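You operate a simulated robot arm through the tools that you are given. There is no shell and no other tool. Be economical: measure what you need, move in short steps, check, and stop when the job is done.

The job below is to be done with a simulated two-armed robot. You get a single attempt, and the scene is never put back.

JOB
Fetch the slate crock and set it on top of the green sleeve with a white tab. Stack the small dark green box labelled "pegs" from the top of the long teal table on top of the small dark green box labelled "bands". Open the black latch with red knob, fetch the red bobbin and set it on top of the flat gold box, then shut the knob. Open the drawer under the bow jig, take the white spring clip from the inside of the drawer under the bow jig and put it on the low shelf of the short teal table and shut the jig again. Set the left purple lever to OFF. Take the sealed blue tin on the top of the long teal table and put it away on the middle upper shelf under the ribbon bench. Open the orange drawer. Any order will do. Set down upright: slate crock, red bobbin, sealed blue tin. The left purple lever goes to its stop.

It is judged by the outcome, as a careful person would: the job done as asked, and still so three seconds after it is handed in. It fails if anything else is knocked over, pushed out of place, dropped, spilled or broken.

ROBOT AND FRAMES
Two 7-joint arms with two-finger grippers on one trunk, on a base that drives. Base frame: it is fixed to the floor where the robot stands at the start and does not move with it; the origin is under the middle of the robot, x ahead of it, y to its left, z up. Lengths are in m, angles in rad, forces in N, time in s.
The left shoulder is at the start at [0.07, 0.139, 0.913], the right one opposite. With the tool pointing down near the work surface each hand reaches from about 0.1 to 0.52 m from the robot's upright axis, wherever it stands, measured 20 degrees to its own side. Places, roughly: black latch with red knob [-2.5, 6.8, 1.3]; drawer under the bow jig [-2.3, 6.7, 0.8]; flat gold box (8x8x4 cm) [-2.7, 6.8, 0.9]; green sleeve with a white tab (18x24x4 cm) [0.5, 2.8, 0.9]; left purple lever [-1.9, 6.8, 1.2]; low shelf of the short teal table [0.5, 5.5, 0.3]; middle upper shelf under the ribbon bench [-2.3, 6.7, 0.4]; orange drawer [0.5, 5.9, 0.8]; red bobbin (6x6x8 cm) [-2.5, 6.8, 1.2]; sealed blue tin (7x7x10 cm) [0.7, 4, 0.9]; slate crock (9x9x10 cm) [0.5, -0.2, 0.2]; small dark green box [0.75, 4.5, 1]; white spring clip (4x4x5 cm) [-2.1, 6.7, 0.7]. Payload 3.43 kg a hand.
Tool frame (each hand has its own): the origin (TCP) lies between the finger pads and is the grasp point; the fingertips stand 0.03 m ahead of it; z points along the fingers, y is the line along which they close. The gripper opens to 0.104 m. The gripper's body begins 0.057 m behind the TCP.
Orientation is that of the tool frame in the base frame, as a unit quaternion [x, y, z, w]. With the fingers straight down and closing along the base's y, the tool's x points along the base's -x, its y along +y and its z along -z.

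CONTROLS
- The arms move only by the tool arm_command. It takes "left_motion", "right_motion" or both (then of equal length, played together; a hand with none holds still); each is a list that holds one entry, the list of rows, each a list of 7 numbers: the closure in counts, from 0 (fully open) to 255 (shut), then the shift along the base's x, y, z in units of 25 mm (1.0 is 25 mm), then the turn, a rotation vector about the base's x, y, z in units of 6 degrees (1.0 is 6 degrees). In form: [[[grip, dx, dy, dz, rx, ry, rz], ...]]. A call has 1 to 12 rows; each row shifts and turns the commanded pose from where the row before left it. A call with a number of a shift or a turn outside -1 to 1 is refused whole. A row lasts 0.2 s, in which the tool goes at most 0.05 m and 0.15 rad; a call with a longer step from one row to the next is refused whole, and so is a gripper value outside its range. Where a pose cannot be reached the arm comes as near as it can. A force on the tool above 40 N (or 10 N above the force at the start of the call, whichever is more), or a blocked arm, ends the call early, and 0.2 s more pass. The fingers move at their own pace (about 0.045 m/s each) and stop on an object; they squeeze with about 36 N. The grip force told is the motor's: it shows also when the fingers shut on nothing. Time passes only in rows, and 0.2 s behind the last, so rows that do not move let the fingers close. It gives the time, the measured TCP pose, the force on the tool (base axes), the opening and the grip force at its end, in the units of the frame above (readings bear some noise), with the torque about the TCP (base axes, N m) and any sound that the robot's microphone picked up.
- Cameras (640 x 400 px; columns grow to the right, rows downward): "scene" is now at [0.1201, -0.0136, 1.1013]; the picture's right is [-0.12, -0.99, 0.00], its down [-0.91, 0.11, -0.40] and it looks along [0.39, -0.05, -0.92] (base axes); focal length 259 px, centre (320, 200). "left" rides on the left gripper at [0.067, -0.018, -0.09] in its tool frame; the picture's right is [0.25, 0.97, 0.00], its down [-0.73, 0.19, -0.66] and it looks along [-0.64, 0.17, 0.75] (tool axes); focal length 218 px, centre (320, 200). "right" rides on the right gripper at [0.067, 0.018, -0.09] in its tool frame; the picture's right is [-0.25, 0.97, 0.00], its down [-0.73, -0.19, -0.66] and it looks along [-0.64, -0.17, 0.75] (tool axes); focal length 218 px, centre (320, 200). There is no depth. A picture from a camera that has moved, and an enlarged one, comes with that camera's place and axes in the base frame and with its lens. The place of the scene camera against the robot may be out by one fixed shift of up to 0.012 m in any direction.
- capture(camera): a new picture of that camera. The clock stands still meanwhile.
- lift_body(by): slides the trunk up (or, below 0, down) by that many m; the arms and the scene camera ride with it, the base frame stays. It gives what a move gives, with no picture.
- roll_base(legs): drives the robot by 1 to 6 legs, each [ahead, left, turn to the left] in m, m and rad, along the robot's own axes; the way and the turn of a leg run together, so that a leg with both is an arc; at most 1.5 m and 3.142 rad a leg. The arms and the cameras ride along, it lands a little off, and it stops where it bumps. It gives what a move gives.
- turn_head(pan, tilt): turns the head with the scene camera to pan (to the left, within 1.501 rad either way) and tilt (down, from -0.506 to 1.204), counted from straight ahead of the robot. It gives what a move gives.
- inspect(camera, box): a new picture of the part [left, top, right, bottom] of that camera's present view, enlarged. The clock stands still meanwhile.
- job_done(): hands the job in; it is judged then, once.

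Work in short steps. Places have to be worked out from the pictures, the camera data and where the tool is seen: move nearer, look again, correct. Check each grasp and each placing, and mend what went wrong. You have 483 turns and 230 pictures in all, those below and enlarged ones among them. Open the grippers and draw the arms clear of the work before you hand the job in, unless the task says otherwise; then end with one line.

The tools are called after "Call:" by a JSON object that holds its "api" and its "payload". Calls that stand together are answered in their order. arm_command: Moves the arms, as the interface text tells. Its arguments: {"type":"object","properties":{"left_motion":{"type":"array"},"right_motion":{"type":"array"}},"required":[]} The other tools are called the same way: lift_body (by) slides the trunk up or down; roll_base (legs) drives the base; turn_head (pan, tilt) turns the head that bears the scene camera; capture (camera) takes a picture; inspect (camera, box) takes an enlarged picture of a part of a camera's view; job_done () hands the job in.

At the start:

```text
clock: 0.0
left_position: [0.3056, 0.0324, 0.3903]
left_ee_rot: [0.0, 1.0, 0.0, 0.001]
left_wrist_force: [-0.6, 0.4, -1.2]
left_torque: [0.0, 0.02, -0.01]
left_gripper_width: 0.1042
left_gripper_force: 0.1
right_position: [0.2891, -0.2404, 0.4628]
right_ee_rot: [0.0, 1.0, 0.0, 0.001]
right_wrist_force: [0.2, -0.2, -0.3]
right_torque: [-0.04, -0.01, 0.04]
right_gripper_width: 0.104
right_gripper_force: 0.0
trunk travel left (down, up): [-0.408, 0.532]
robot x, y, heading: [0.0024, 0.0001, 0.001]
head pan, tilt: [-0.12, 1.164]
```

scene: 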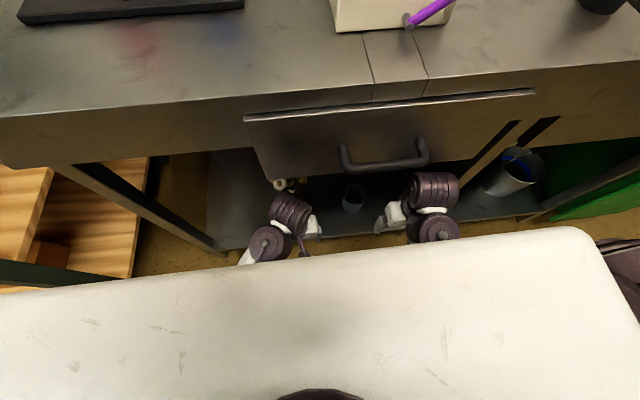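
right: 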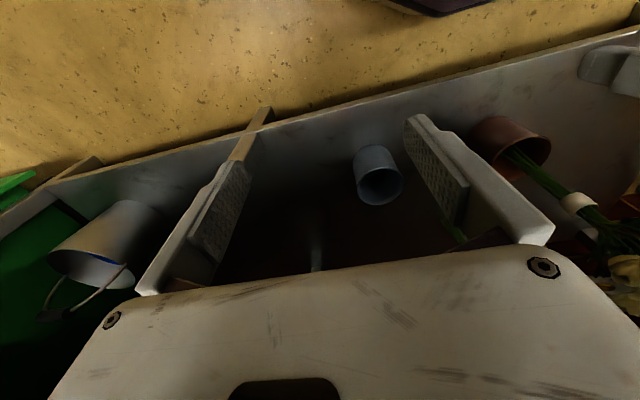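
left: 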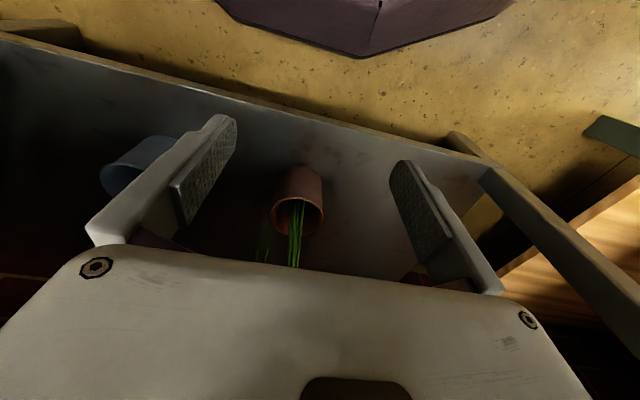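

The right camera shows the slate crock on the low shelf near [0.50,-0.18,0.2]. I look at the surroundings first with the head.

Call:
{"api": "turn_head", "payload": {"pan": 0.0, "tilt": 0.6}}

Call:
{"api": "capture", "payload": {"camera": "scene"}}

Call:
{"api": "inspect", "payload": {"camera": "right", "box": [160, 60, 560, 310]}}

```text
clock: 1.0
left_position: [0.3056, 0.0318, 0.3898]
left_ee_rot: [0.0, 1.0, 0.0, 0.0]
left_wrist_force: [-0.5, -0.2, 0.1]
left_torque: [0.0, 0.0, -0.02]
left_gripper_width: 0.1038
left_gripper_force: 0.1
right_position: [0.2893, -0.2407, 0.4633]
right_ee_rot: [0.0, 1.0, 0.0, 0.001]
right_wrist_force: [-0.6, -0.9, 0.3]
right_torque: [-0.03, -0.02, -0.01]
right_gripper_width: 0.1041
right_gripper_force: 0.1
trunk travel left (down, up): [-0.408, 0.532]
robot x, y, heading: [-0.0007, 0.003, 0.0]
head pan, tilt: [0.0, 0.6]
```

```text
226 pictures are left
camera scene: at [0.1504, -0.0066, 1.1438], right [0.0, -1.0, 0.0], down [-0.57, 0.0, -0.82], along [0.82, 0.0, -0.57], focal length 259 px, centre (320, 200)
```

scene: 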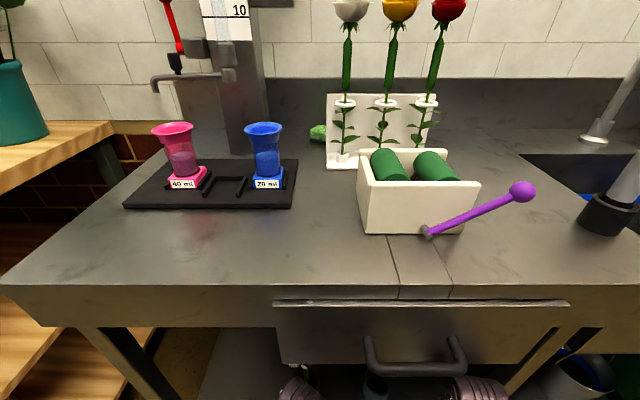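

```text
1.60 times, centred on (360, 185) of right
camera zoom: at [0.2221, -0.2218, 0.5529], right [0.25, 0.97, 0.0], down [0.73, -0.19, 0.66], along [0.64, -0.17, -0.75], focal length 349 px, centre (256, 224)
```

zoom: 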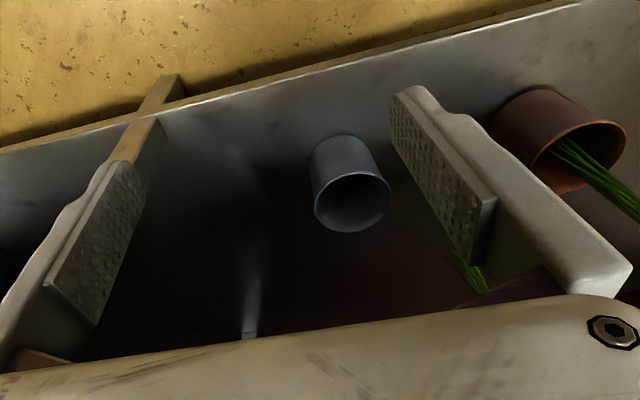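

The crock rim is near [0.488,-0.18,0.234], its foot near z 0.134, under the bench with plenty of headroom. I raise the left hand, then lower the trunk.

Call:
{"api": "arm_command", "payload": {"left_motion": [[[0, -0.5, 0.5, 1, 0, 0, 0], [0, -0.5, 0.5, 1, 0, 0, 0], [0, -0.5, 0.5, 1, 0, 0, 0], [0, -0.5, 0.5, 1, 0, 0, 0], [0, 0, 0, 1, 0, 0, 0], [0, 0, 0, 1, 0, 0, 0], [0, 0, 0, 1, 0, 0, 0], [0, 0, 0, 1, 0, 0, 0]]]}}

Call:
{"api": "lift_body", "payload": {"by": -0.15}}

Call:
{"api": "capture", "payload": {"camera": "right"}}

```text
clock: 2.8
left_position: [0.2444, 0.0936, 0.4669]
left_ee_rot: [0.0, 1.0, -0.002, 0.001]
left_wrist_force: [-0.9, -0.3, -0.3]
left_torque: [0.01, 0.0, 0.0]
left_gripper_width: 0.104
left_gripper_force: 0.0
left hand out of reach, approached as far as the arm can: row 3, 4, 5, 6, 7, 8
right_position: [0.2898, -0.2396, 0.4642]
right_ee_rot: [0.0, 1.0, 0.0, 0.001]
right_wrist_force: [-0.2, 0.1, -0.8]
right_torque: [0.0, 0.03, -0.01]
right_gripper_width: 0.104
right_gripper_force: 0.1
trunk travel left (down, up): [-0.408, 0.532]
robot x, y, heading: [-0.0039, -0.0002, -0.002]
head pan, tilt: [0.0, 0.6]
```

```text
clock: 4.5
left_position: [0.2445, 0.0928, 0.3159]
left_ee_rot: [0.0, 1.0, -0.001, 0.001]
left_wrist_force: [-0.5, -0.5, 0.1]
left_torque: [0.0, 0.0, 0.0]
left_gripper_width: 0.104
left_gripper_force: 0.2
right_position: [0.2891, -0.239, 0.3122]
right_ee_rot: [0.001, 1.0, 0.0, 0.001]
right_wrist_force: [0.0, -0.2, 0.0]
right_torque: [-0.01, 0.01, 0.03]
right_gripper_width: 0.1041
right_gripper_force: 0.1
trunk travel left (down, up): [-0.258, 0.682]
robot x, y, heading: [0.0006, 0.0002, -0.002]
head pan, tilt: [0.0, 0.6]
```

```text
224 pictures are left
camera right: at [0.2221, -0.2218, 0.403], right [0.25, 0.97, 0.0], down [0.73, -0.19, 0.66], along [0.64, -0.17, -0.75], focal length 218 px, centre (320, 200)
```

right: 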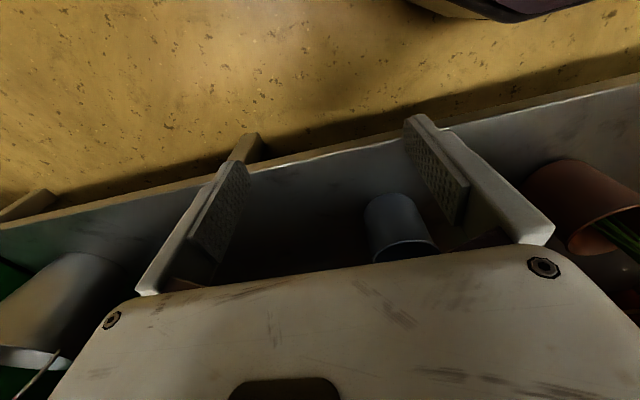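

The hand is 8 cm over the rim level; I move it forward over the crock (+0.17 x, +0.06 y) and look.

Call:
{"api": "arm_command", "payload": {"right_motion": [[[0, 1, 0.35, 0.2, 0, 0, 0], [0, 1, 0.35, 0.2, 0, 0, 0], [0, 1, 0.35, 0.2, 0, 0, 0], [0, 1, 0.35, 0.2, 0, 0, 0], [0, 1, 0.35, 0, 0, 0, 0], [0, 1, 0.35, 0, 0, 0, 0], [0, 0.5, 0.3, 0, 0, 0, 0], [0, 0, 0, 0, 0, 0, 0]]]}}

Call:
{"api": "capture", "payload": {"camera": "right"}}

```text
clock: 6.3
left_position: [0.2448, 0.0927, 0.3156]
left_ee_rot: [0.001, 1.0, -0.001, 0.001]
left_wrist_force: [-0.1, -0.2, 0.2]
left_torque: [0.03, -0.01, 0.0]
left_gripper_width: 0.104
left_gripper_force: 0.1
right_position: [0.4277, -0.1787, 0.307]
right_ee_rot: [0.0, 1.0, 0.0, 0.001]
right_wrist_force: [0.4, -0.9, 0.7]
right_torque: [0.0, -0.01, -0.01]
right_gripper_width: 0.1038
right_gripper_force: 0.0
right hand out of reach, approached as far as the arm can: row 1, 2, 3, 4
trunk travel left (down, up): [-0.258, 0.682]
robot x, y, heading: [-0.0002, -0.0015, -0.0]
head pan, tilt: [0.0, 0.6]
```

```text
223 pictures are left
camera right: at [0.3614, -0.1602, 0.3969], right [0.25, 0.97, 0.0], down [0.73, -0.19, 0.66], along [0.64, -0.17, -0.75], focal length 218 px, centre (320, 200)
```

right: 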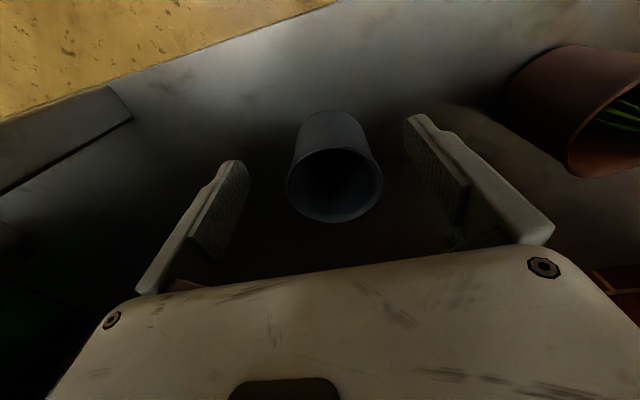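

Rim centre is at about [0.484,-0.178,0.236]. I move the hand 0.056 forward and slightly down, staying above the rim, to check alignment.

Call:
{"api": "arm_command", "payload": {"right_motion": [[[0, 0, 0, -0.7, 0, 0, 0], [0, 0.8, 0, 0, 0, 0, 0], [0, 0.8, 0, 0, 0, 0, 0], [0, 0.65, 0, 0, 0, 0, 0], [0, 0, 0, 0, 0, 0, 0]]]}}

Call:
{"api": "capture", "payload": {"camera": "right"}}

```text
clock: 7.5
left_position: [0.2446, 0.0937, 0.3156]
left_ee_rot: [0.0, 1.0, -0.001, 0.001]
left_wrist_force: [-0.3, -0.2, -0.4]
left_torque: [0.01, 0.01, 0.0]
left_gripper_width: 0.104
left_gripper_force: 0.1
right_position: [0.487, -0.1753, 0.29]
right_ee_rot: [-0.001, 1.0, -0.001, 0.001]
right_wrist_force: [0.5, 0.0, 0.8]
right_torque: [0.03, 0.02, 0.0]
right_gripper_width: 0.1042
right_gripper_force: 0.2
trunk travel left (down, up): [-0.258, 0.682]
robot x, y, heading: [-0.0023, 0.0045, 0.002]
head pan, tilt: [0.0, 0.6]
```

```text
222 pictures are left
camera right: at [0.419, -0.159, 0.3797], right [0.25, 0.97, 0.0], down [0.73, -0.19, 0.66], along [0.64, -0.17, -0.75], focal length 218 px, centre (320, 200)
```

right: 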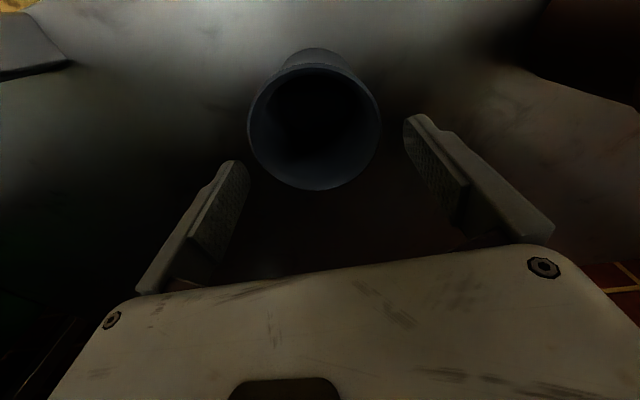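

Rim centre is at about [0.478,-0.1776]. I trim the position and lower around the crock to TCP z≈0.2.

Call:
{"api": "arm_command", "payload": {"right_motion": [[[0, -0.3, -0.1, 0, 0, 0, 0], [0, 0, 0, -0.6, 0, 0, 0], [0, 0, 0, -0.6, 0, 0, 0], [0, 0, 0, -0.6, 0, 0, 0], [0, 0, 0, -0.6, 0, 0, 0], [0, 0, 0, -0.6, 0, 0, 0], [0, 0, 0, -0.5, 0, 0, 0], [0, 0, 0, 0, 0, 0, 0]]]}}

Call:
{"api": "capture", "payload": {"camera": "right"}}

```text
clock: 9.3
left_position: [0.2445, 0.0919, 0.3164]
left_ee_rot: [0.002, 1.0, -0.001, 0.001]
left_wrist_force: [-0.8, -0.7, -0.1]
left_torque: [0.0, -0.08, 0.0]
left_gripper_width: 0.1041
left_gripper_force: 0.0
right_position: [0.4783, -0.1804, 0.2047]
right_ee_rot: [0.001, 1.0, 0.001, 0.001]
right_wrist_force: [0.3, 0.3, -0.3]
right_torque: [-0.02, -0.02, -0.01]
right_gripper_width: 0.1041
right_gripper_force: 0.1
trunk travel left (down, up): [-0.258, 0.682]
robot x, y, heading: [0.0026, 0.0019, 0.001]
head pan, tilt: [0.0, 0.6]
```

```text
221 pictures are left
camera right: at [0.4113, -0.1622, 0.2939], right [0.25, 0.97, 0.0], down [0.73, -0.19, 0.66], along [0.64, -0.17, -0.75], focal length 218 px, centre (320, 200)
```

right: 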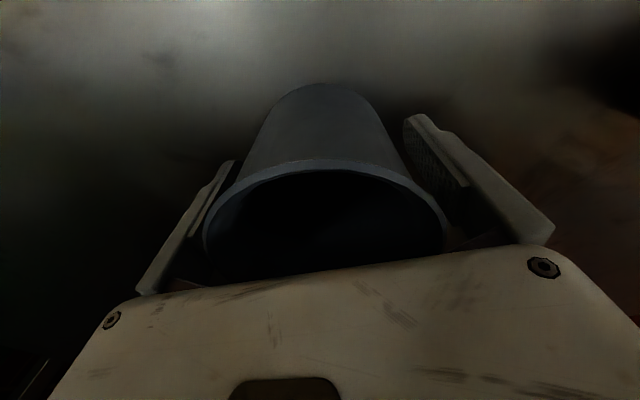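

The crock is between the fingers with no contact. Close and check grip.

Call:
{"api": "arm_command", "payload": {"right_motion": [[[120, 0, 0, 0, 0, 0, 0], [160, 0, 0, 0, 0, 0, 0], [200, 0, 0, 0, 0, 0, 0], [200, 0, 0, 0, 0, 0, 0]]]}}

Call:
{"api": "arm_command", "payload": {"right_motion": [[[200, 0, 0, 0.6, 0, 0, 0], [200, 0, 0, 0.6, 0, 0, 0], [200, 0, 0, 0, 0, 0, 0]]]}}

Call:
{"api": "capture", "payload": {"camera": "right"}}

```text
clock: 10.3
left_position: [0.2453, 0.0931, 0.3148]
left_ee_rot: [0.001, 1.0, -0.001, 0.002]
left_wrist_force: [0.3, 1.3, -0.6]
left_torque: [-0.01, -0.02, 0.03]
left_gripper_width: 0.104
left_gripper_force: 0.1
right_position: [0.477, -0.1808, 0.2046]
right_ee_rot: [0.0, 1.0, 0.0, 0.001]
right_wrist_force: [0.1, -1.4, 0.0]
right_torque: [-0.43, 0.0, 0.03]
right_gripper_width: 0.0773
right_gripper_force: 35.3
trunk travel left (down, up): [-0.258, 0.682]
robot x, y, heading: [0.0034, 0.0004, -0.002]
head pan, tilt: [0.0, 0.6]
```

```text
clock: 11.1
left_position: [0.2437, 0.0928, 0.3154]
left_ee_rot: [0.0, 1.0, -0.001, 0.0]
left_wrist_force: [-0.3, 1.0, 0.2]
left_torque: [0.0, -0.01, -0.04]
left_gripper_width: 0.104
left_gripper_force: 0.0
right_position: [0.4766, -0.1808, 0.2332]
right_ee_rot: [0.001, 1.0, 0.0, 0.001]
right_wrist_force: [0.0, 1.5, 0.6]
right_torque: [0.0, 0.05, -0.02]
right_gripper_width: 0.0852
right_gripper_force: 35.6
trunk travel left (down, up): [-0.258, 0.682]
robot x, y, heading: [0.0007, 0.0001, -0.002]
head pan, tilt: [0.0, 0.6]
```

```text
220 pictures are left
camera right: at [0.4098, -0.1626, 0.324], right [0.25, 0.97, 0.0], down [0.73, -0.19, 0.66], along [0.64, -0.17, -0.75], focal length 218 px, centre (320, 200)
```

right: 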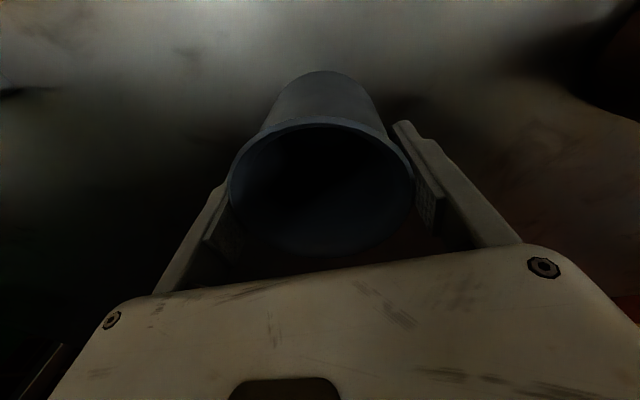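

The fingers slid up relative to the crock; the pads are now on the rim. I lift a little more slowly to see if the crock now follows.

Call:
{"api": "arm_command", "payload": {"right_motion": [[[230, 0, 0, 0, 0, 0, 0], [230, 0, 0, 0.3, 0, 0, 0], [230, 0, 0, 0.3, 0, 0, 0], [230, 0, 0, 0.3, 0, 0, 0], [230, 0, 0, 0, 0, 0, 0]]]}}

Call:
{"api": "capture", "payload": {"camera": "right"}}

```text
clock: 12.3
left_position: [0.2445, 0.0925, 0.315]
left_ee_rot: [0.0, 1.0, -0.001, 0.001]
left_wrist_force: [0.6, 0.4, 0.2]
left_torque: [0.01, 0.04, -0.01]
left_gripper_width: 0.1038
left_gripper_force: 0.1
right_position: [0.4772, -0.1809, 0.2556]
right_ee_rot: [0.0, 1.0, 0.0, 0.0]
right_wrist_force: [-0.7, -0.8, -3.6]
right_torque: [0.0, -0.01, -0.02]
right_gripper_width: 0.0853
right_gripper_force: 35.8
trunk travel left (down, up): [-0.258, 0.682]
robot x, y, heading: [-0.0005, 0.0006, -0.005]
head pan, tilt: [0.0, 0.6]
```

```text
219 pictures are left
camera right: at [0.4101, -0.1628, 0.3456], right [0.25, 0.97, 0.0], down [0.73, -0.19, 0.66], along [0.64, -0.17, -0.75], focal length 218 px, centre (320, 200)
```

right: 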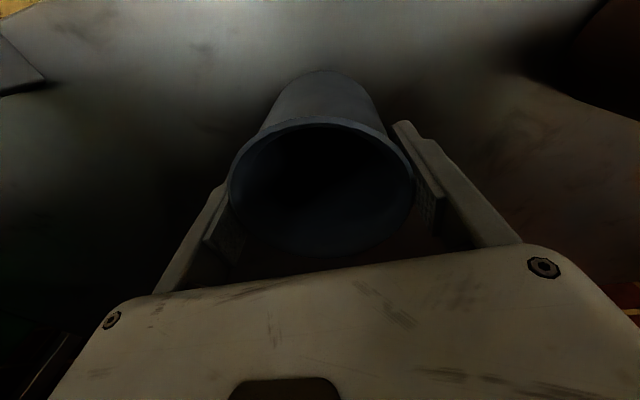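

The crock is now held at the rim (3.6 N weight, steady in view). I lift a bit further and draw it out toward the robot.

Call:
{"api": "arm_command", "payload": {"right_motion": [[[230, 0, 0, 0.5, 0, 0, 0], [230, 0, 0, 0.5, 0, 0, 0], [230, -0.6, -0.1, 0, 0, 0, 0], [230, -0.8, -0.2, 0, 0, 0, 0], [230, -0.8, -0.2, 0, 0, 0, 0], [230, -0.8, -0.2, 0, 0, 0, 0], [230, -0.8, -0.2, 0, 0, 0, 0], [230, -0.8, -0.2, 0, 0, 0, 0], [230, -0.8, -0.2, 0, 0, 0, 0], [230, -0.8, -0.2, 0, 0, 0, 0], [230, 0, 0, 0, 0, 0, 0]]]}}

Call:
{"api": "capture", "payload": {"camera": "right"}}

```text
clock: 14.7
left_position: [0.2448, 0.0934, 0.3149]
left_ee_rot: [0.0, 1.0, -0.001, 0.002]
left_wrist_force: [0.8, 0.3, 0.9]
left_torque: [0.02, -0.01, 0.01]
left_gripper_width: 0.1039
left_gripper_force: 0.0
right_position: [0.3221, -0.2194, 0.2787]
right_ee_rot: [0.0, 1.0, -0.001, 0.002]
right_wrist_force: [0.1, -0.2, -3.7]
right_torque: [-0.03, 0.01, -0.01]
right_gripper_width: 0.0851
right_gripper_force: 36.1
trunk travel left (down, up): [-0.258, 0.682]
robot x, y, heading: [-0.0034, -0.0021, 0.005]
head pan, tilt: [0.0, 0.6]
```

```text
218 pictures are left
camera right: at [0.2547, -0.201, 0.3692], right [0.25, 0.97, 0.0], down [0.73, -0.19, 0.66], along [0.64, -0.17, -0.75], focal length 218 px, centre (320, 200)
```

right: 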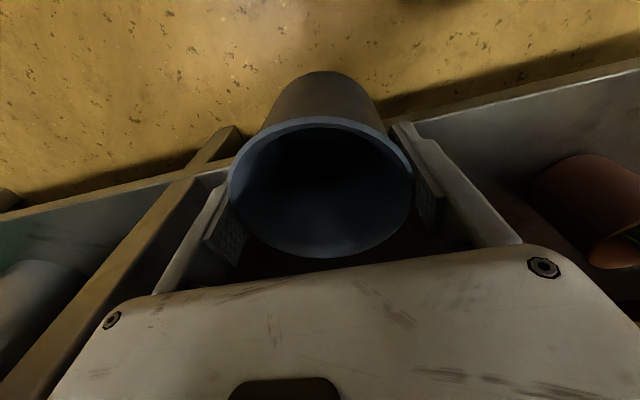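

Clear of the shelf. I back up 0.3 m, then raise the trunk and look left along the row.

Call:
{"api": "roll_base", "payload": {"legs": [[-0.3, 0, 0]]}}

Call:
{"api": "lift_body", "payload": {"by": 0.5}}

Call:
{"api": "turn_head", "payload": {"pan": 1.0, "tilt": 0.4}}

Call:
{"api": "capture", "payload": {"camera": "scene"}}

```text
clock: 16.8
left_position: [-0.056, 0.0931, 0.315]
left_ee_rot: [-0.004, 1.0, -0.001, 0.001]
left_wrist_force: [0.2, 0.4, -0.1]
left_torque: [-0.02, 0.0, 0.0]
left_gripper_width: 0.1039
left_gripper_force: 0.0
right_position: [0.0237, -0.217, 0.2788]
right_ee_rot: [-0.003, 1.0, 0.0, 0.001]
right_wrist_force: [0.5, -0.2, -3.6]
right_torque: [-0.02, 0.02, 0.02]
right_gripper_width: 0.0853
right_gripper_force: 36.3
trunk travel left (down, up): [-0.258, 0.682]
robot x, y, heading: [-0.3016, 0.0018, 0.009]
head pan, tilt: [0.0, 0.6]
```

```text
refused: 0.5 is not a number from -0.4 to 0.4
```

```text
clock: 18.1
left_position: [-0.0561, 0.0923, 0.3152]
left_ee_rot: [-0.003, 1.0, -0.001, 0.001]
left_wrist_force: [0.5, 0.0, 0.8]
left_torque: [0.0, 0.01, -0.02]
left_gripper_width: 0.1042
left_gripper_force: 0.1
right_position: [0.0239, -0.2171, 0.2786]
right_ee_rot: [-0.004, 1.0, -0.001, 0.001]
right_wrist_force: [0.7, -0.1, -3.5]
right_torque: [-0.01, 0.04, -0.02]
right_gripper_width: 0.0852
right_gripper_force: 36.1
trunk travel left (down, up): [-0.258, 0.682]
robot x, y, heading: [-0.2984, 0.002, 0.004]
head pan, tilt: [1.0, 0.4]
```

```text
217 pictures are left
camera scene: at [-0.1886, 0.0708, 1.0121], right [0.84, -0.54, 0.0], down [-0.21, -0.33, -0.92], along [0.49, 0.78, -0.39], focal length 259 px, centre (320, 200)
```

scene: 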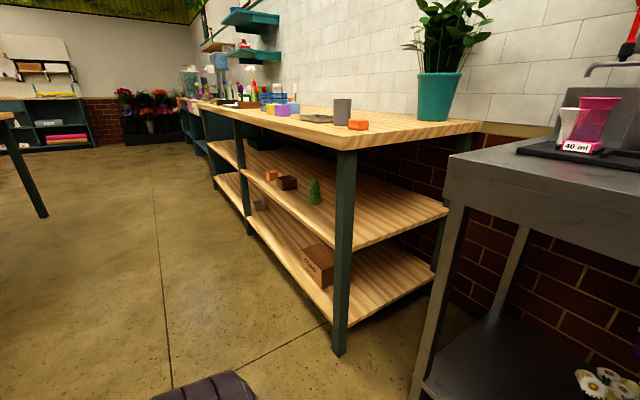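

The aisle to the left is clear. I raise the trunk and drive left along the row.

Call:
{"api": "lift_body", "payload": {"by": 0.4}}

Call:
{"api": "roll_base", "payload": {"legs": [[0, 1.45, 0], [0, 1.45, 0]]}}

Call:
{"api": "turn_head", "payload": {"pan": 0.0, "tilt": 0.5}}

Call:
{"api": "capture", "payload": {"camera": "scene"}}

```text
clock: 21.9
left_position: [-0.0556, 0.093, 0.716]
left_ee_rot: [-0.004, 1.0, -0.001, 0.0]
left_wrist_force: [0.5, 0.1, -0.8]
left_torque: [-0.03, -0.02, 0.0]
left_gripper_width: 0.1039
left_gripper_force: 0.1
right_position: [0.024, -0.2189, 0.6807]
right_ee_rot: [-0.004, 1.0, -0.001, 0.001]
right_wrist_force: [-0.2, 0.0, -3.8]
right_torque: [-0.02, -0.02, 0.0]
right_gripper_width: 0.0851
right_gripper_force: 35.1
trunk travel left (down, up): [-0.658, 0.282]
robot x, y, heading: [-0.3015, -0.002, 0.009]
head pan, tilt: [1.0, 0.4]
```

```text
clock: 35.7
left_position: [-0.109, 2.9603, 0.7155]
left_ee_rot: [-0.012, 1.0, 0.0, 0.001]
left_wrist_force: [-1.0, -0.5, -0.4]
left_torque: [0.01, 0.01, -0.03]
left_gripper_width: 0.104
left_gripper_force: 0.0
right_position: [-0.0237, 2.6519, 0.6786]
right_ee_rot: [-0.012, 1.0, 0.0, 0.002]
right_wrist_force: [0.0, -0.8, -3.5]
right_torque: [-0.04, 0.02, 0.0]
right_gripper_width: 0.0853
right_gripper_force: 35.8
trunk travel left (down, up): [-0.658, 0.282]
robot x, y, heading: [-0.3569, 2.8602, 0.018]
head pan, tilt: [1.0, 0.4]
```

```text
clock: 37.0
left_position: [-0.1094, 2.9613, 0.7152]
left_ee_rot: [-0.011, 1.0, -0.001, 0.001]
left_wrist_force: [-1.0, 0.1, 0.2]
left_torque: [0.01, 0.03, -0.02]
left_gripper_width: 0.1039
left_gripper_force: 0.0
right_position: [-0.0235, 2.6515, 0.6795]
right_ee_rot: [-0.011, 1.0, 0.0, 0.001]
right_wrist_force: [-0.9, 0.4, -3.4]
right_torque: [-0.04, -0.01, 0.01]
right_gripper_width: 0.0854
right_gripper_force: 35.3
trunk travel left (down, up): [-0.658, 0.282]
robot x, y, heading: [-0.3535, 2.8605, 0.023]
head pan, tilt: [0.0, 0.499]
```

```text
216 pictures are left
camera scene: at [-0.1981, 2.8599, 1.4029], right [0.02, -1.0, 0.0], down [-0.48, -0.01, -0.88], along [0.88, 0.02, -0.48], focal length 259 px, centre (320, 200)
```

scene: 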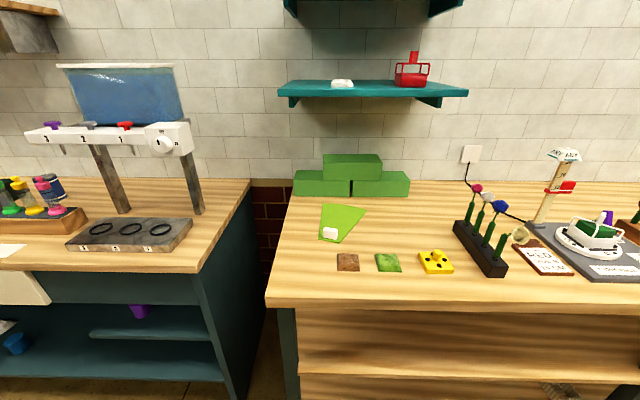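

I zoom in on the green sleeve and nearby objects.

Call:
{"api": "inspect", "payload": {"camera": "scene", "box": [270, 180, 430, 280]}}

```text
4.00 times, centred on (350, 230) of scene
camera zoom: at [-0.1981, 2.8599, 1.4029], right [0.02, -1.0, 0.0], down [-0.48, -0.01, -0.88], along [0.88, 0.02, -0.48], focal length 1036 px, centre (200, 80)
```

zoom: 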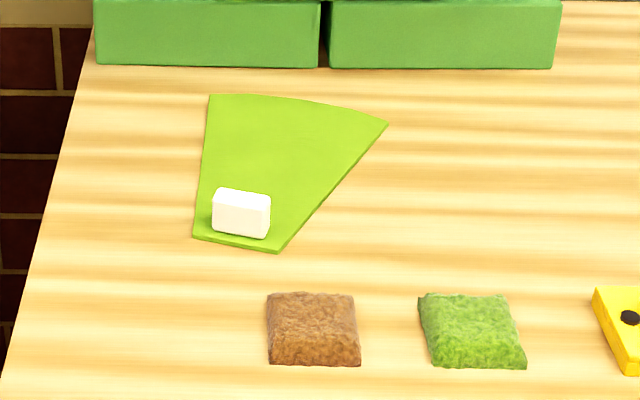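

The sleeve is a flat fan with the white tab near its front; table top z≈0.88, front edge x≈0.24. Best spot for the crock is ≈[0.59,2.815]. I raise the trunk high so the arm can stretch, then extend and lift the right hand.

Call:
{"api": "lift_body", "payload": {"by": 0.27}}

Call:
{"api": "arm_command", "payload": {"right_motion": [[[230, 0.8, 0.3, 0, 0, 0, 0], [230, 0.8, 0.3, 0.2, 0, 0, 0], [230, 0.8, 0.3, 0.3, 0, 0, 0], [230, 0.8, 0.3, 0.5, 0, 0, 0], [230, 0.8, 0.3, 0.5, 0, 0, 0], [230, 0.8, 0.3, 0.5, 0, 0, 0], [230, 0.5, 0.2, 0.5, 0, 0, 0], [230, 0, 0, 0, 0, 0, 0]]]}}

Call:
{"api": "roll_base", "payload": {"legs": [[0, 0.08, -0.02]]}}

```text
clock: 39.8
left_position: [-0.1094, 2.9605, 0.9849]
left_ee_rot: [-0.012, 1.0, -0.001, 0.001]
left_wrist_force: [-0.4, -0.4, -0.2]
left_torque: [-0.01, 0.02, -0.01]
left_gripper_width: 0.1042
left_gripper_force: 0.0
right_position: [-0.0254, 2.6516, 0.9488]
right_ee_rot: [-0.011, 1.0, 0.0, 0.001]
right_wrist_force: [-0.3, -0.7, -3.0]
right_torque: [-0.04, -0.01, 0.01]
right_gripper_width: 0.0851
right_gripper_force: 36.3
trunk travel left (down, up): [-0.928, 0.012]
robot x, y, heading: [-0.3488, 2.8623, 0.024]
head pan, tilt: [0.0, 0.499]
```

```text
clock: 41.5
left_position: [-0.1077, 2.9621, 0.9848]
left_ee_rot: [-0.011, 1.0, -0.001, 0.001]
left_wrist_force: [0.0, -1.0, 0.5]
left_torque: [0.01, -0.02, -0.01]
left_gripper_width: 0.1039
left_gripper_force: 0.0
right_position: [0.0781, 2.6942, 0.9836]
right_ee_rot: [-0.011, 1.0, 0.0, 0.001]
right_wrist_force: [-0.4, 0.0, -3.0]
right_torque: [-0.01, 0.02, 0.0]
right_gripper_width: 0.0851
right_gripper_force: 36.1
right hand out of reach, approached as far as the arm can: row 5, 6, 7
trunk travel left (down, up): [-0.928, 0.012]
robot x, y, heading: [-0.3533, 2.8597, 0.022]
head pan, tilt: [0.0, 0.499]
```

```text
clock: 42.6
left_position: [-0.1086, 3.0316, 0.9852]
left_ee_rot: [0.0, 1.0, 0.0, 0.001]
left_wrist_force: [0.0, 0.0, -0.6]
left_torque: [0.02, -0.01, -0.01]
left_gripper_width: 0.104
left_gripper_force: 0.1
right_position: [0.0742, 2.7608, 0.9835]
right_ee_rot: [-0.001, 1.0, 0.001, 0.001]
right_wrist_force: [0.4, -0.9, -3.5]
right_torque: [0.04, 0.01, -0.03]
right_gripper_width: 0.0852
right_gripper_force: 35.5
trunk travel left (down, up): [-0.928, 0.012]
robot x, y, heading: [-0.3508, 2.9416, -0.003]
head pan, tilt: [0.0, 0.499]
```

Tool-down height is limited about 0.45 below the shoulder, so bottom clearance is only about 1–2 cm. Plan: set the crock at the table's free front-left corner (≈[0.30,2.91]), regrasp with a pitched tool, then carry it high over the tab. First align at the side.

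Call:
{"api": "lift_body", "payload": {"by": 0.012}}

Call:
{"api": "roll_base", "payload": {"legs": [[0, 0.145, 0]]}}

Call:
{"api": "turn_head", "payload": {"pan": -0.3, "tilt": 0.8}}

Call:
{"api": "capture", "payload": {"camera": "scene"}}

```text
clock: 43.2
left_position: [-0.1073, 3.0322, 0.9977]
left_ee_rot: [-0.001, 1.0, 0.0, 0.0]
left_wrist_force: [0.2, -0.2, 0.0]
left_torque: [0.03, 0.0, 0.01]
left_gripper_width: 0.1043
left_gripper_force: 0.0
right_position: [0.0737, 2.7613, 0.9945]
right_ee_rot: [-0.001, 1.0, 0.0, 0.001]
right_wrist_force: [0.7, 0.8, -3.8]
right_torque: [0.02, 0.0, -0.01]
right_gripper_width: 0.0853
right_gripper_force: 36.1
trunk travel left (down, up): [-0.94, 0.0]
robot x, y, heading: [-0.3472, 2.9426, 0.002]
head pan, tilt: [0.0, 0.499]
```

```text
clock: 44.6
left_position: [-0.1076, 3.1772, 0.9968]
left_ee_rot: [0.002, 1.0, -0.001, 0.0]
left_wrist_force: [0.4, 0.5, -0.1]
left_torque: [0.04, -0.01, 0.0]
left_gripper_width: 0.1036
left_gripper_force: 0.1
right_position: [0.0738, 2.9054, 0.9961]
right_ee_rot: [0.001, 1.0, 0.0, 0.001]
right_wrist_force: [0.0, -0.2, -3.3]
right_torque: [0.03, -0.03, 0.01]
right_gripper_width: 0.0853
right_gripper_force: 35.8
trunk travel left (down, up): [-0.94, 0.0]
robot x, y, heading: [-0.3533, 3.084, -0.003]
head pan, tilt: [0.0, 0.499]
```

```text
clock: 45.4
left_position: [-0.1075, 3.181, 0.9971]
left_ee_rot: [0.001, 1.0, -0.002, 0.001]
left_wrist_force: [0.9, -0.3, -0.4]
left_torque: [-0.02, -0.04, 0.0]
left_gripper_width: 0.1039
left_gripper_force: 0.0
right_position: [0.0726, 2.9082, 0.9961]
right_ee_rot: [0.0, 1.0, -0.001, 0.001]
right_wrist_force: [-0.1, -0.2, -4.1]
right_torque: [-0.03, 0.04, 0.03]
right_gripper_width: 0.0854
right_gripper_force: 36.1
trunk travel left (down, up): [-0.94, 0.0]
robot x, y, heading: [-0.3525, 3.0874, -0.001]
head pan, tilt: [-0.3, 0.799]
```

```text
214 pictures are left
camera scene: at [-0.2129, 3.0587, 1.6588], right [-0.3, -0.96, 0.0], down [-0.68, 0.21, -0.7], along [0.67, -0.21, -0.72], focal length 259 px, centre (320, 200)
```

scene: 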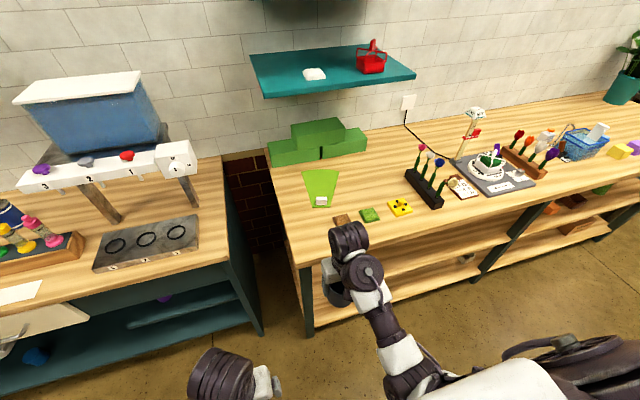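

Table corner at [0.24,3.0]; crock lane y≈2.91 is free. I drive forward 0.1 m to just before the table edge and check with the right camera.

Call:
{"api": "roll_base", "payload": {"legs": [[0.1, 0, 0]]}}

Call:
{"api": "capture", "payload": {"camera": "right"}}

Call:
{"api": "capture", "payload": {"camera": "scene"}}

```text
clock: 46.5
left_position: [-0.0094, 3.18, 0.9974]
left_ee_rot: [0.0, 1.0, 0.0, 0.002]
left_wrist_force: [-0.6, -0.1, 0.9]
left_torque: [0.0, -0.01, -0.01]
left_gripper_width: 0.1038
left_gripper_force: 0.1
right_position: [0.1705, 2.9091, 0.997]
right_ee_rot: [0.0, 1.0, -0.001, 0.002]
right_wrist_force: [0.2, -0.3, -3.0]
right_torque: [0.0, 0.01, 0.02]
right_gripper_width: 0.0852
right_gripper_force: 35.1
trunk travel left (down, up): [-0.94, 0.0]
robot x, y, heading: [-0.252, 3.0888, -0.003]
head pan, tilt: [-0.3, 0.799]
```

```text
213 pictures are left
camera right: at [0.1029, 2.9264, 1.0864], right [0.25, 0.97, 0.0], down [0.73, -0.19, 0.66], along [0.64, -0.17, -0.75], focal length 218 px, centre (320, 200)
```

right: 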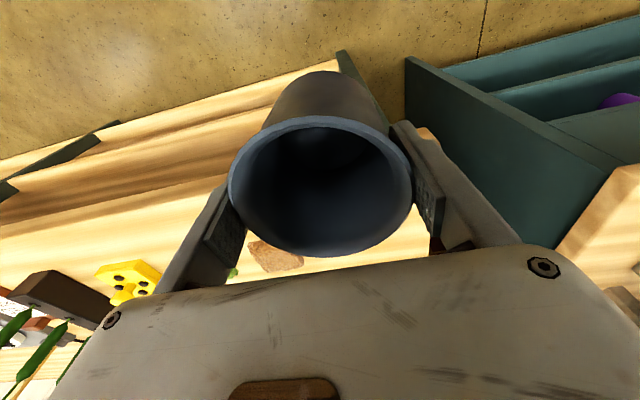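

```text
212 pictures are left
camera scene: at [-0.1172, 3.0577, 1.6591], right [-0.29, -0.96, 0.0], down [-0.68, 0.21, -0.7], along [0.67, -0.21, -0.72], focal length 259 px, centre (320, 200)
```

scene: 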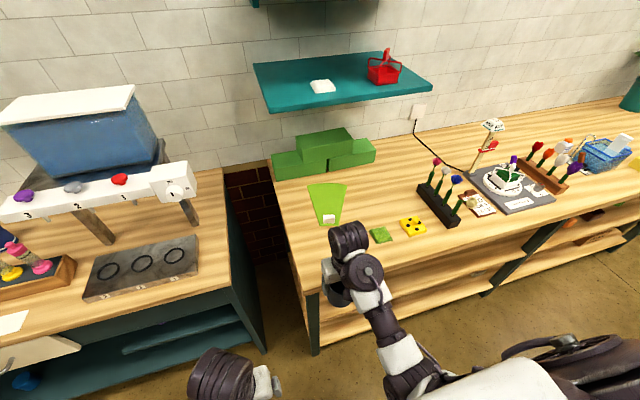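

Continue forward 0.13 m to bring the crock over the front-left corner of the table.

Call:
{"api": "roll_base", "payload": {"legs": [[0.05, 0, 0], [0.085, 0, 0]]}}

Call:
{"api": "capture", "payload": {"camera": "right"}}

```text
clock: 48.1
left_position: [0.1226, 3.1788, 0.9988]
left_ee_rot: [0.001, 1.0, -0.001, 0.003]
left_wrist_force: [-0.8, -0.1, -1.1]
left_torque: [-0.01, -0.03, 0.02]
left_gripper_width: 0.1041
left_gripper_force: 0.1
right_position: [0.304, 2.9074, 0.9978]
right_ee_rot: [0.001, 1.0, -0.001, 0.002]
right_wrist_force: [-0.4, -0.1, -2.1]
right_torque: [-0.02, -0.01, -0.01]
right_gripper_width: 0.0854
right_gripper_force: 35.9
trunk travel left (down, up): [-0.94, 0.0]
robot x, y, heading: [-0.1154, 3.0896, -0.003]
head pan, tilt: [-0.3, 0.799]
```

```text
211 pictures are left
camera right: at [0.2362, 2.9259, 1.087], right [0.25, 0.97, 0.0], down [0.73, -0.19, 0.66], along [0.64, -0.17, -0.75], focal length 218 px, centre (320, 200)
```

right: 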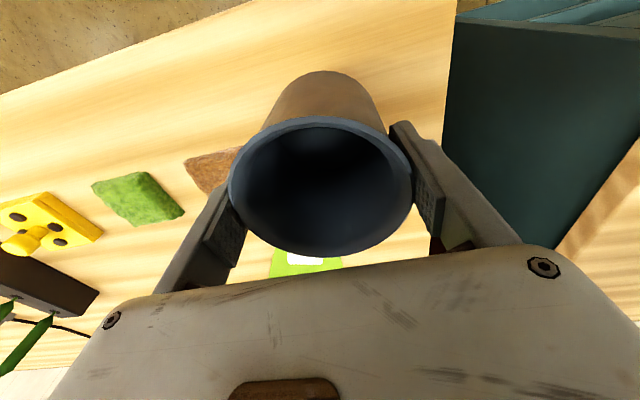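

The crock is over bare wood, away from the brown patch. I lower slowly until contact shows.

Call:
{"api": "arm_command", "payload": {"right_motion": [[[230, 0, 0, -0.2, 0, 0, 0], [230, 0, 0, -0.2, 0, 0, 0], [230, 0, 0, -0.2, 0, 0, 0], [230, 0, 0, 0, 0, 0, 0]]]}}

```text
clock: 49.1
left_position: [0.1257, 3.1804, 0.997]
left_ee_rot: [0.002, 1.0, -0.001, 0.001]
left_wrist_force: [0.4, -0.2, -1.3]
left_torque: [-0.01, 0.0, 0.02]
left_gripper_width: 0.1041
left_gripper_force: 0.0
right_position: [0.3064, 2.9082, 0.9791]
right_ee_rot: [0.001, 1.0, 0.0, 0.0]
right_wrist_force: [1.3, 0.2, -0.3]
right_torque: [-0.07, -0.11, 0.05]
right_gripper_width: 0.0854
right_gripper_force: 36.3
trunk travel left (down, up): [-0.94, 0.0]
robot x, y, heading: [-0.1186, 3.0871, -0.003]
head pan, tilt: [-0.3, 0.799]
```

Weight has vanished, so it's touching (TCP 0.979). One tiny step more, then open.

Call:
{"api": "arm_command", "payload": {"right_motion": [[[230, 0, 0, -0.1, 0, 0, 0], [230, 0, 0, 0, 0, 0, 0]]]}}

```text
clock: 49.7
left_position: [0.1258, 3.1802, 0.9983]
left_ee_rot: [0.0, 1.0, -0.002, 0.0]
left_wrist_force: [0.1, 0.4, 1.1]
left_torque: [-0.03, 0.02, -0.01]
left_gripper_width: 0.104
left_gripper_force: 0.2
right_position: [0.3072, 2.9088, 0.9799]
right_ee_rot: [0.001, 1.0, -0.001, 0.001]
right_wrist_force: [-0.9, 1.9, 14.7]
right_torque: [-0.57, 0.09, 0.0]
right_gripper_width: 0.0852
right_gripper_force: 36.3
trunk travel left (down, up): [-0.94, 0.0]
robot x, y, heading: [-0.1134, 3.0892, 0.007]
head pan, tilt: [-0.3, 0.799]
```

Firm contact. Open the gripper and check the clearances before sliding out backwards.

Call:
{"api": "arm_command", "payload": {"right_motion": [[[120, 0, 0, 0, 0, 0, 0], [60, 0, 0, 0, 0, 0, 0], [0, 0, 0, 0, 0, 0, 0], [0, 0, 0, 0, 0, 0, 0]]]}}

Call:
{"api": "capture", "payload": {"camera": "right"}}

```text
clock: 50.7
left_position: [0.1265, 3.1799, 0.9974]
left_ee_rot: [0.0, 1.0, -0.001, 0.001]
left_wrist_force: [-0.6, 0.3, 0.3]
left_torque: [0.02, 0.0, 0.04]
left_gripper_width: 0.1042
left_gripper_force: 0.0
right_position: [0.308, 2.9078, 0.9776]
right_ee_rot: [0.001, 1.0, -0.001, 0.001]
right_wrist_force: [0.5, -0.6, -0.1]
right_torque: [0.01, 0.01, 0.01]
right_gripper_width: 0.1039
right_gripper_force: 0.0
trunk travel left (down, up): [-0.94, 0.0]
robot x, y, heading: [-0.1166, 3.0868, -0.001]
head pan, tilt: [-0.3, 0.799]
```

```text
210 pictures are left
camera right: at [0.2395, 2.9263, 1.0671], right [0.25, 0.97, 0.0], down [0.73, -0.19, 0.66], along [0.63, -0.17, -0.75], focal length 218 px, centre (320, 200)
```

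right: 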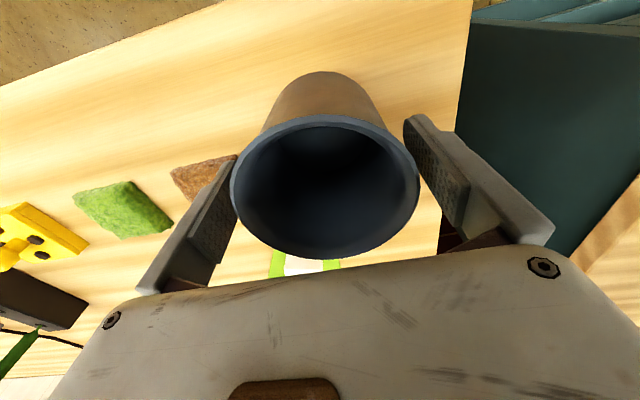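

The crock stands alone. I slide the hand straight back 0.15 m while pitching the fingers forward by 54°.

Call:
{"api": "arm_command", "payload": {"right_motion": [[[0, -0.7, 0, 0, 0, 0, 0], [0, -0.7, 0, 0, 0, 0, 0], [0, -0.9, 0, 0, 0, 0, 0], [0, -0.9, 0, 0, 0, 0, 0], [0, -0.9, 0, 0, 0, 0, 0], [0, -0.9, 0, 0, 0, 0, 0], [0, 0, 0, 0, 0, -1, 0], [0, 0, 0, 0, 0, -1, 0], [0, 0, 0, 0, 0, -1, 0], [0, 0, 0, 0, 0, -1, 0], [0, 0, 0, 0, 0, -1, 0], [0, 0, 0, 0, 0, 0, 0]]]}}

Call:
{"api": "arm_command", "payload": {"right_motion": [[[0, 0, 0, 0, 0, -1, 0], [0, 0, 0, 0, 0, -1, 0], [0, 0, 0, 0, 0, -1, 0], [0, 0, 0, 0, 0, -1, 0], [0, 0, 0, 0, 0, 0, 0]]]}}

Call:
{"api": "capture", "payload": {"camera": "right"}}

```text
clock: 53.3
left_position: [0.1258, 3.1809, 0.9977]
left_ee_rot: [0.001, 1.0, -0.002, 0.0]
left_wrist_force: [-0.4, 0.1, 0.3]
left_torque: [-0.01, -0.01, 0.0]
left_gripper_width: 0.1039
left_gripper_force: 0.0
right_position: [0.1861, 2.91, 0.9791]
right_ee_rot: [-0.001, 0.979, -0.001, 0.202]
right_wrist_force: [-0.6, 0.3, -1.0]
right_torque: [0.01, 0.02, 0.03]
right_gripper_width: 0.1041
right_gripper_force: 0.0
right hand out of reach, approached as far as the arm can: row 10, 11
trunk travel left (down, up): [-0.94, 0.0]
robot x, y, heading: [-0.1167, 3.0856, -0.007]
head pan, tilt: [-0.3, 0.799]
```

```text
clock: 54.5
left_position: [0.1249, 3.1791, 0.9989]
left_ee_rot: [0.001, 1.0, -0.001, 0.001]
left_wrist_force: [-1.1, 0.0, 0.4]
left_torque: [-0.02, -0.02, -0.01]
left_gripper_width: 0.1042
left_gripper_force: 0.0
right_position: [0.1822, 2.9664, 0.9854]
right_ee_rot: [-0.012, 0.961, 0.027, 0.274]
right_wrist_force: [-0.1, 0.5, 0.9]
right_torque: [0.0, -0.01, 0.0]
right_gripper_width: 0.104
right_gripper_force: 0.1
right hand out of reach, approached as far as the arm can: row 1, 2, 3, 4
trunk travel left (down, up): [-0.94, 0.0]
robot x, y, heading: [-0.1162, 3.0889, -0.005]
head pan, tilt: [-0.3, 0.799]
```

```text
209 pictures are left
camera right: at [0.0774, 2.9789, 1.0277], right [0.18, 0.97, 0.18], down [0.28, -0.22, 0.93], along [0.94, -0.11, -0.31], focal length 218 px, centre (320, 200)
```

right: 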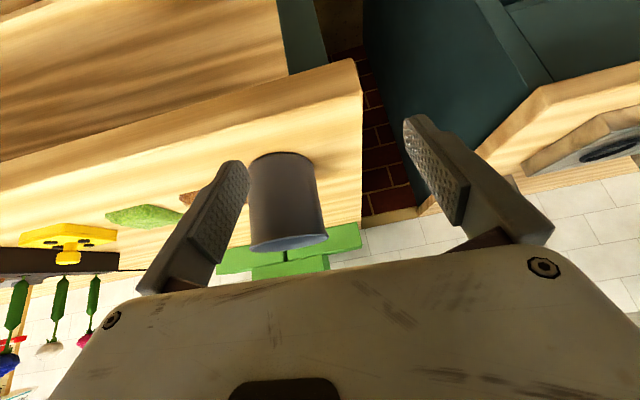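

The arm is too folded here. I back the base 0.2 m, then extend forward again while completing the pitch and restoring y.

Call:
{"api": "roll_base", "payload": {"legs": [[-0.25, 0, 0]]}}

Call:
{"api": "arm_command", "payload": {"right_motion": [[[0, 1, -0.8, 0, 0, 0, 0], [0, 1, -0.8, 0, 0, 0, 0], [0, 1, -0.6, 0, 0, 0, 0], [0, 1, 0, 0, 0, -0.5, 0], [0, 1, 0, 0, 0, -0.8, 0], [0, 1, 0, 0, 0, -0.8, 0], [0, 1, 0, 0, 0, -0.8, 0], [0, 0, 0, 0, 0, -0.8, 0], [0, 0, 0, 0, 0, 0, 0]]]}}

```text
clock: 56.4
left_position: [-0.1233, 3.1805, 0.9964]
left_ee_rot: [0.0, 1.0, -0.001, 0.0]
left_wrist_force: [-0.5, -0.2, 0.4]
left_torque: [0.01, 0.02, -0.03]
left_gripper_width: 0.1038
left_gripper_force: 0.0
right_position: [-0.066, 2.9684, 0.9858]
right_ee_rot: [-0.012, 0.962, 0.028, 0.272]
right_wrist_force: [-0.9, 0.3, 0.5]
right_torque: [0.0, 0.01, 0.01]
right_gripper_width: 0.104
right_gripper_force: 0.1
trunk travel left (down, up): [-0.94, 0.0]
robot x, y, heading: [-0.3651, 3.0894, -0.0]
head pan, tilt: [-0.3, 0.799]
```

```text
clock: 58.4
left_position: [-0.125, 3.1804, 0.9981]
left_ee_rot: [0.0, 1.0, -0.001, 0.001]
left_wrist_force: [0.5, 0.2, -0.3]
left_torque: [0.02, 0.04, 0.02]
left_gripper_width: 0.1042
left_gripper_force: 0.0
right_position: [0.1063, 2.9119, 0.9842]
right_ee_rot: [-0.019, 0.891, 0.026, 0.453]
right_wrist_force: [0.3, -0.7, -0.4]
right_torque: [-0.02, -0.01, 0.01]
right_gripper_width: 0.1038
right_gripper_force: 0.1
right hand out of reach, approached as far as the arm can: row 2
trunk travel left (down, up): [-0.94, 0.0]
robot x, y, heading: [-0.3702, 3.0917, 0.002]
head pan, tilt: [-0.3, 0.799]
```

Pitch is now 54°. I correct the small yaw/roll residue, lower to z≈0.957, and drive 0.1 m forward, then look.

Call:
{"api": "arm_command", "payload": {"right_motion": [[[0, 0, 0, -0.5, -0.28, 0, -0.55], [0, 0, 0, -0.5, 0, 0, 0], [0, 0, 0, 0, 0, 0, 0]]]}}

Call:
{"api": "roll_base", "payload": {"legs": [[0.1, 0, 0]]}}

Call:
{"api": "capture", "payload": {"camera": "right"}}

```text
clock: 59.2
left_position: [-0.1244, 3.1792, 0.9975]
left_ee_rot: [0.001, 1.0, 0.0, 0.0]
left_wrist_force: [0.1, -0.3, 0.5]
left_torque: [0.01, 0.0, -0.01]
left_gripper_width: 0.1038
left_gripper_force: 0.1
right_position: [0.1087, 2.9131, 0.9589]
right_ee_rot: [0.001, 0.892, -0.001, 0.453]
right_wrist_force: [-1.0, 0.2, 0.0]
right_torque: [-0.04, 0.02, 0.02]
right_gripper_width: 0.1039
right_gripper_force: 0.2
trunk travel left (down, up): [-0.94, 0.0]
robot x, y, heading: [-0.368, 3.0854, 0.001]
head pan, tilt: [-0.3, 0.799]
```

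```text
clock: 60.3
left_position: [-0.0279, 3.1807, 0.9981]
left_ee_rot: [-0.001, 1.0, -0.001, 0.002]
left_wrist_force: [0.1, 0.6, -0.3]
left_torque: [0.0, -0.03, 0.03]
left_gripper_width: 0.1037
left_gripper_force: 0.0
right_position: [0.2048, 2.9151, 0.9591]
right_ee_rot: [-0.001, 0.891, 0.0, 0.453]
right_wrist_force: [0.5, 0.4, 0.1]
right_torque: [-0.02, 0.0, -0.02]
right_gripper_width: 0.104
right_gripper_force: 0.1
trunk travel left (down, up): [-0.94, 0.0]
robot x, y, heading: [-0.27, 3.0878, 0.003]
head pan, tilt: [-0.3, 0.799]
```

```text
208 pictures are left
camera right: at [0.0927, 2.9325, 0.9588], right [0.15, 0.97, 0.2], down [-0.1, -0.19, 0.98], along [0.98, -0.17, 0.07], focal length 218 px, centre (320, 200)
```

right: 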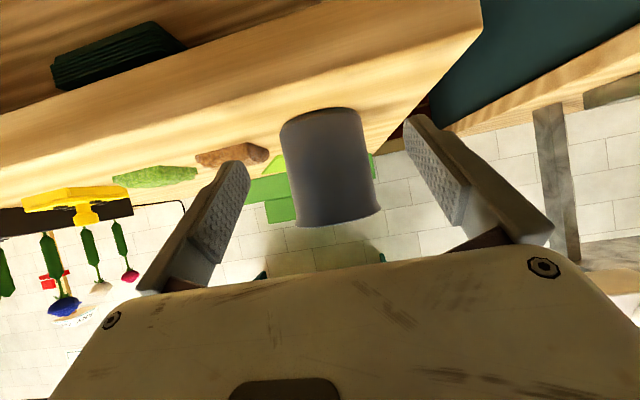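

Crock centre y≈2.912, TCP y 2.915; I trim and extend the arm 0.07 m toward it.

Call:
{"api": "arm_command", "payload": {"right_motion": [[[0, 0.7, -0.12, 0, 0, 0, 0], [0, 0.7, 0, 0, 0, 0, 0], [0, 0.7, 0, 0, 0, 0, 0], [0, 0.7, 0, 0, 0, 0, 0], [0, 0, 0, 0, 0, 0, 0]]]}}

Call:
{"api": "capture", "payload": {"camera": "right"}}

```text
clock: 61.5
left_position: [-0.0264, 3.1806, 0.9985]
left_ee_rot: [0.0, 1.0, -0.001, 0.001]
left_wrist_force: [0.8, 0.1, -0.6]
left_torque: [0.02, 0.02, -0.03]
left_gripper_width: 0.104
left_gripper_force: 0.1
right_position: [0.2754, 2.9113, 0.9584]
right_ee_rot: [0.0, 0.892, 0.0, 0.452]
right_wrist_force: [0.1, 0.2, -0.6]
right_torque: [0.01, -0.01, 0.01]
right_gripper_width: 0.104
right_gripper_force: 0.0
trunk travel left (down, up): [-0.94, 0.0]
robot x, y, heading: [-0.27, 3.0901, 0.002]
head pan, tilt: [-0.3, 0.799]
```

```text
207 pictures are left
camera right: at [0.1635, 2.9293, 0.9571], right [0.15, 0.97, 0.2], down [-0.1, -0.19, 0.98], along [0.98, -0.17, 0.07], focal length 218 px, centre (320, 200)
```

right: 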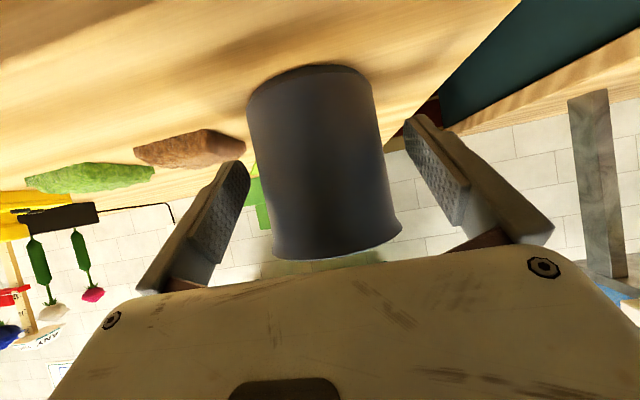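

Alignment is within 2 mm. I advance 25 mm and close.

Call:
{"api": "arm_command", "payload": {"right_motion": [[[0, 0.5, 0.05, 0, 0, 0, 0], [0, 0.5, 0, 0, 0, 0, 0], [0, 0, 0, 0, 0, 0, 0], [130, 0, 0, 0, 0, 0, 0], [180, 0, 0, 0, 0, 0, 0], [230, 0, 0, 0, 0, 0, 0], [230, 0, 0, 0, 0, 0, 0]]]}}

Call:
{"api": "arm_command", "payload": {"right_motion": [[[230, 0, 0, 0.25, 0, 0, 0], [230, 0, 0, 0.25, 0, 0, 0], [230, 0, 0, 0.25, 0, 0, 0], [230, 0, 0, 0.25, 0, 0, 0], [230, 0, 0, 0, 0, 0, 0]]]}}

Call:
{"api": "capture", "payload": {"camera": "right"}}

```text
clock: 63.1
left_position: [-0.0268, 3.1818, 0.9975]
left_ee_rot: [-0.001, 1.0, 0.0, 0.001]
left_wrist_force: [0.2, 0.3, -0.2]
left_torque: [0.0, 0.0, -0.02]
left_gripper_width: 0.1039
left_gripper_force: 0.1
right_position: [0.3002, 2.9126, 0.9588]
right_ee_rot: [0.0, 0.892, 0.0, 0.452]
right_wrist_force: [1.2, -1.5, 0.2]
right_torque: [0.03, -0.05, -0.01]
right_gripper_width: 0.0793
right_gripper_force: 36.2
trunk travel left (down, up): [-0.94, 0.0]
robot x, y, heading: [-0.2669, 3.0869, 0.006]
head pan, tilt: [-0.3, 0.799]
```

```text
clock: 64.3
left_position: [-0.0259, 3.1809, 0.9969]
left_ee_rot: [-0.001, 1.0, -0.001, 0.0]
left_wrist_force: [0.6, 0.3, -0.8]
left_torque: [0.01, 0.01, 0.03]
left_gripper_width: 0.1041
left_gripper_force: 0.0
right_position: [0.3027, 2.9129, 0.9832]
right_ee_rot: [0.0, 0.892, -0.001, 0.452]
right_wrist_force: [-0.1, 0.1, -3.9]
right_torque: [0.19, 0.04, 0.08]
right_gripper_width: 0.0794
right_gripper_force: 36.1
trunk travel left (down, up): [-0.94, 0.0]
robot x, y, heading: [-0.2693, 3.0881, 0.005]
head pan, tilt: [-0.3, 0.799]
```

```text
206 pictures are left
camera right: at [0.1898, 2.931, 0.9824], right [0.15, 0.97, 0.2], down [-0.1, -0.19, 0.98], along [0.98, -0.17, 0.07], focal length 218 px, centre (320, 200)
```

right: 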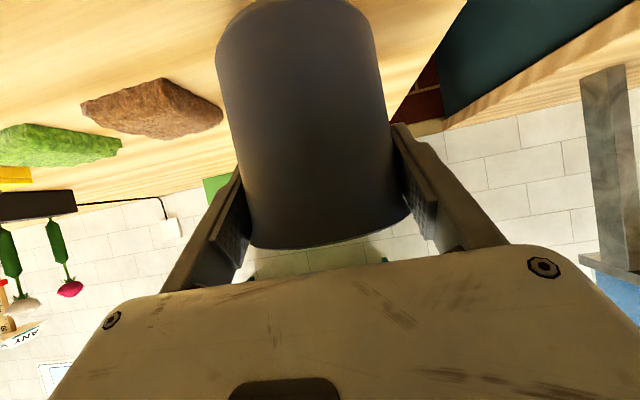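

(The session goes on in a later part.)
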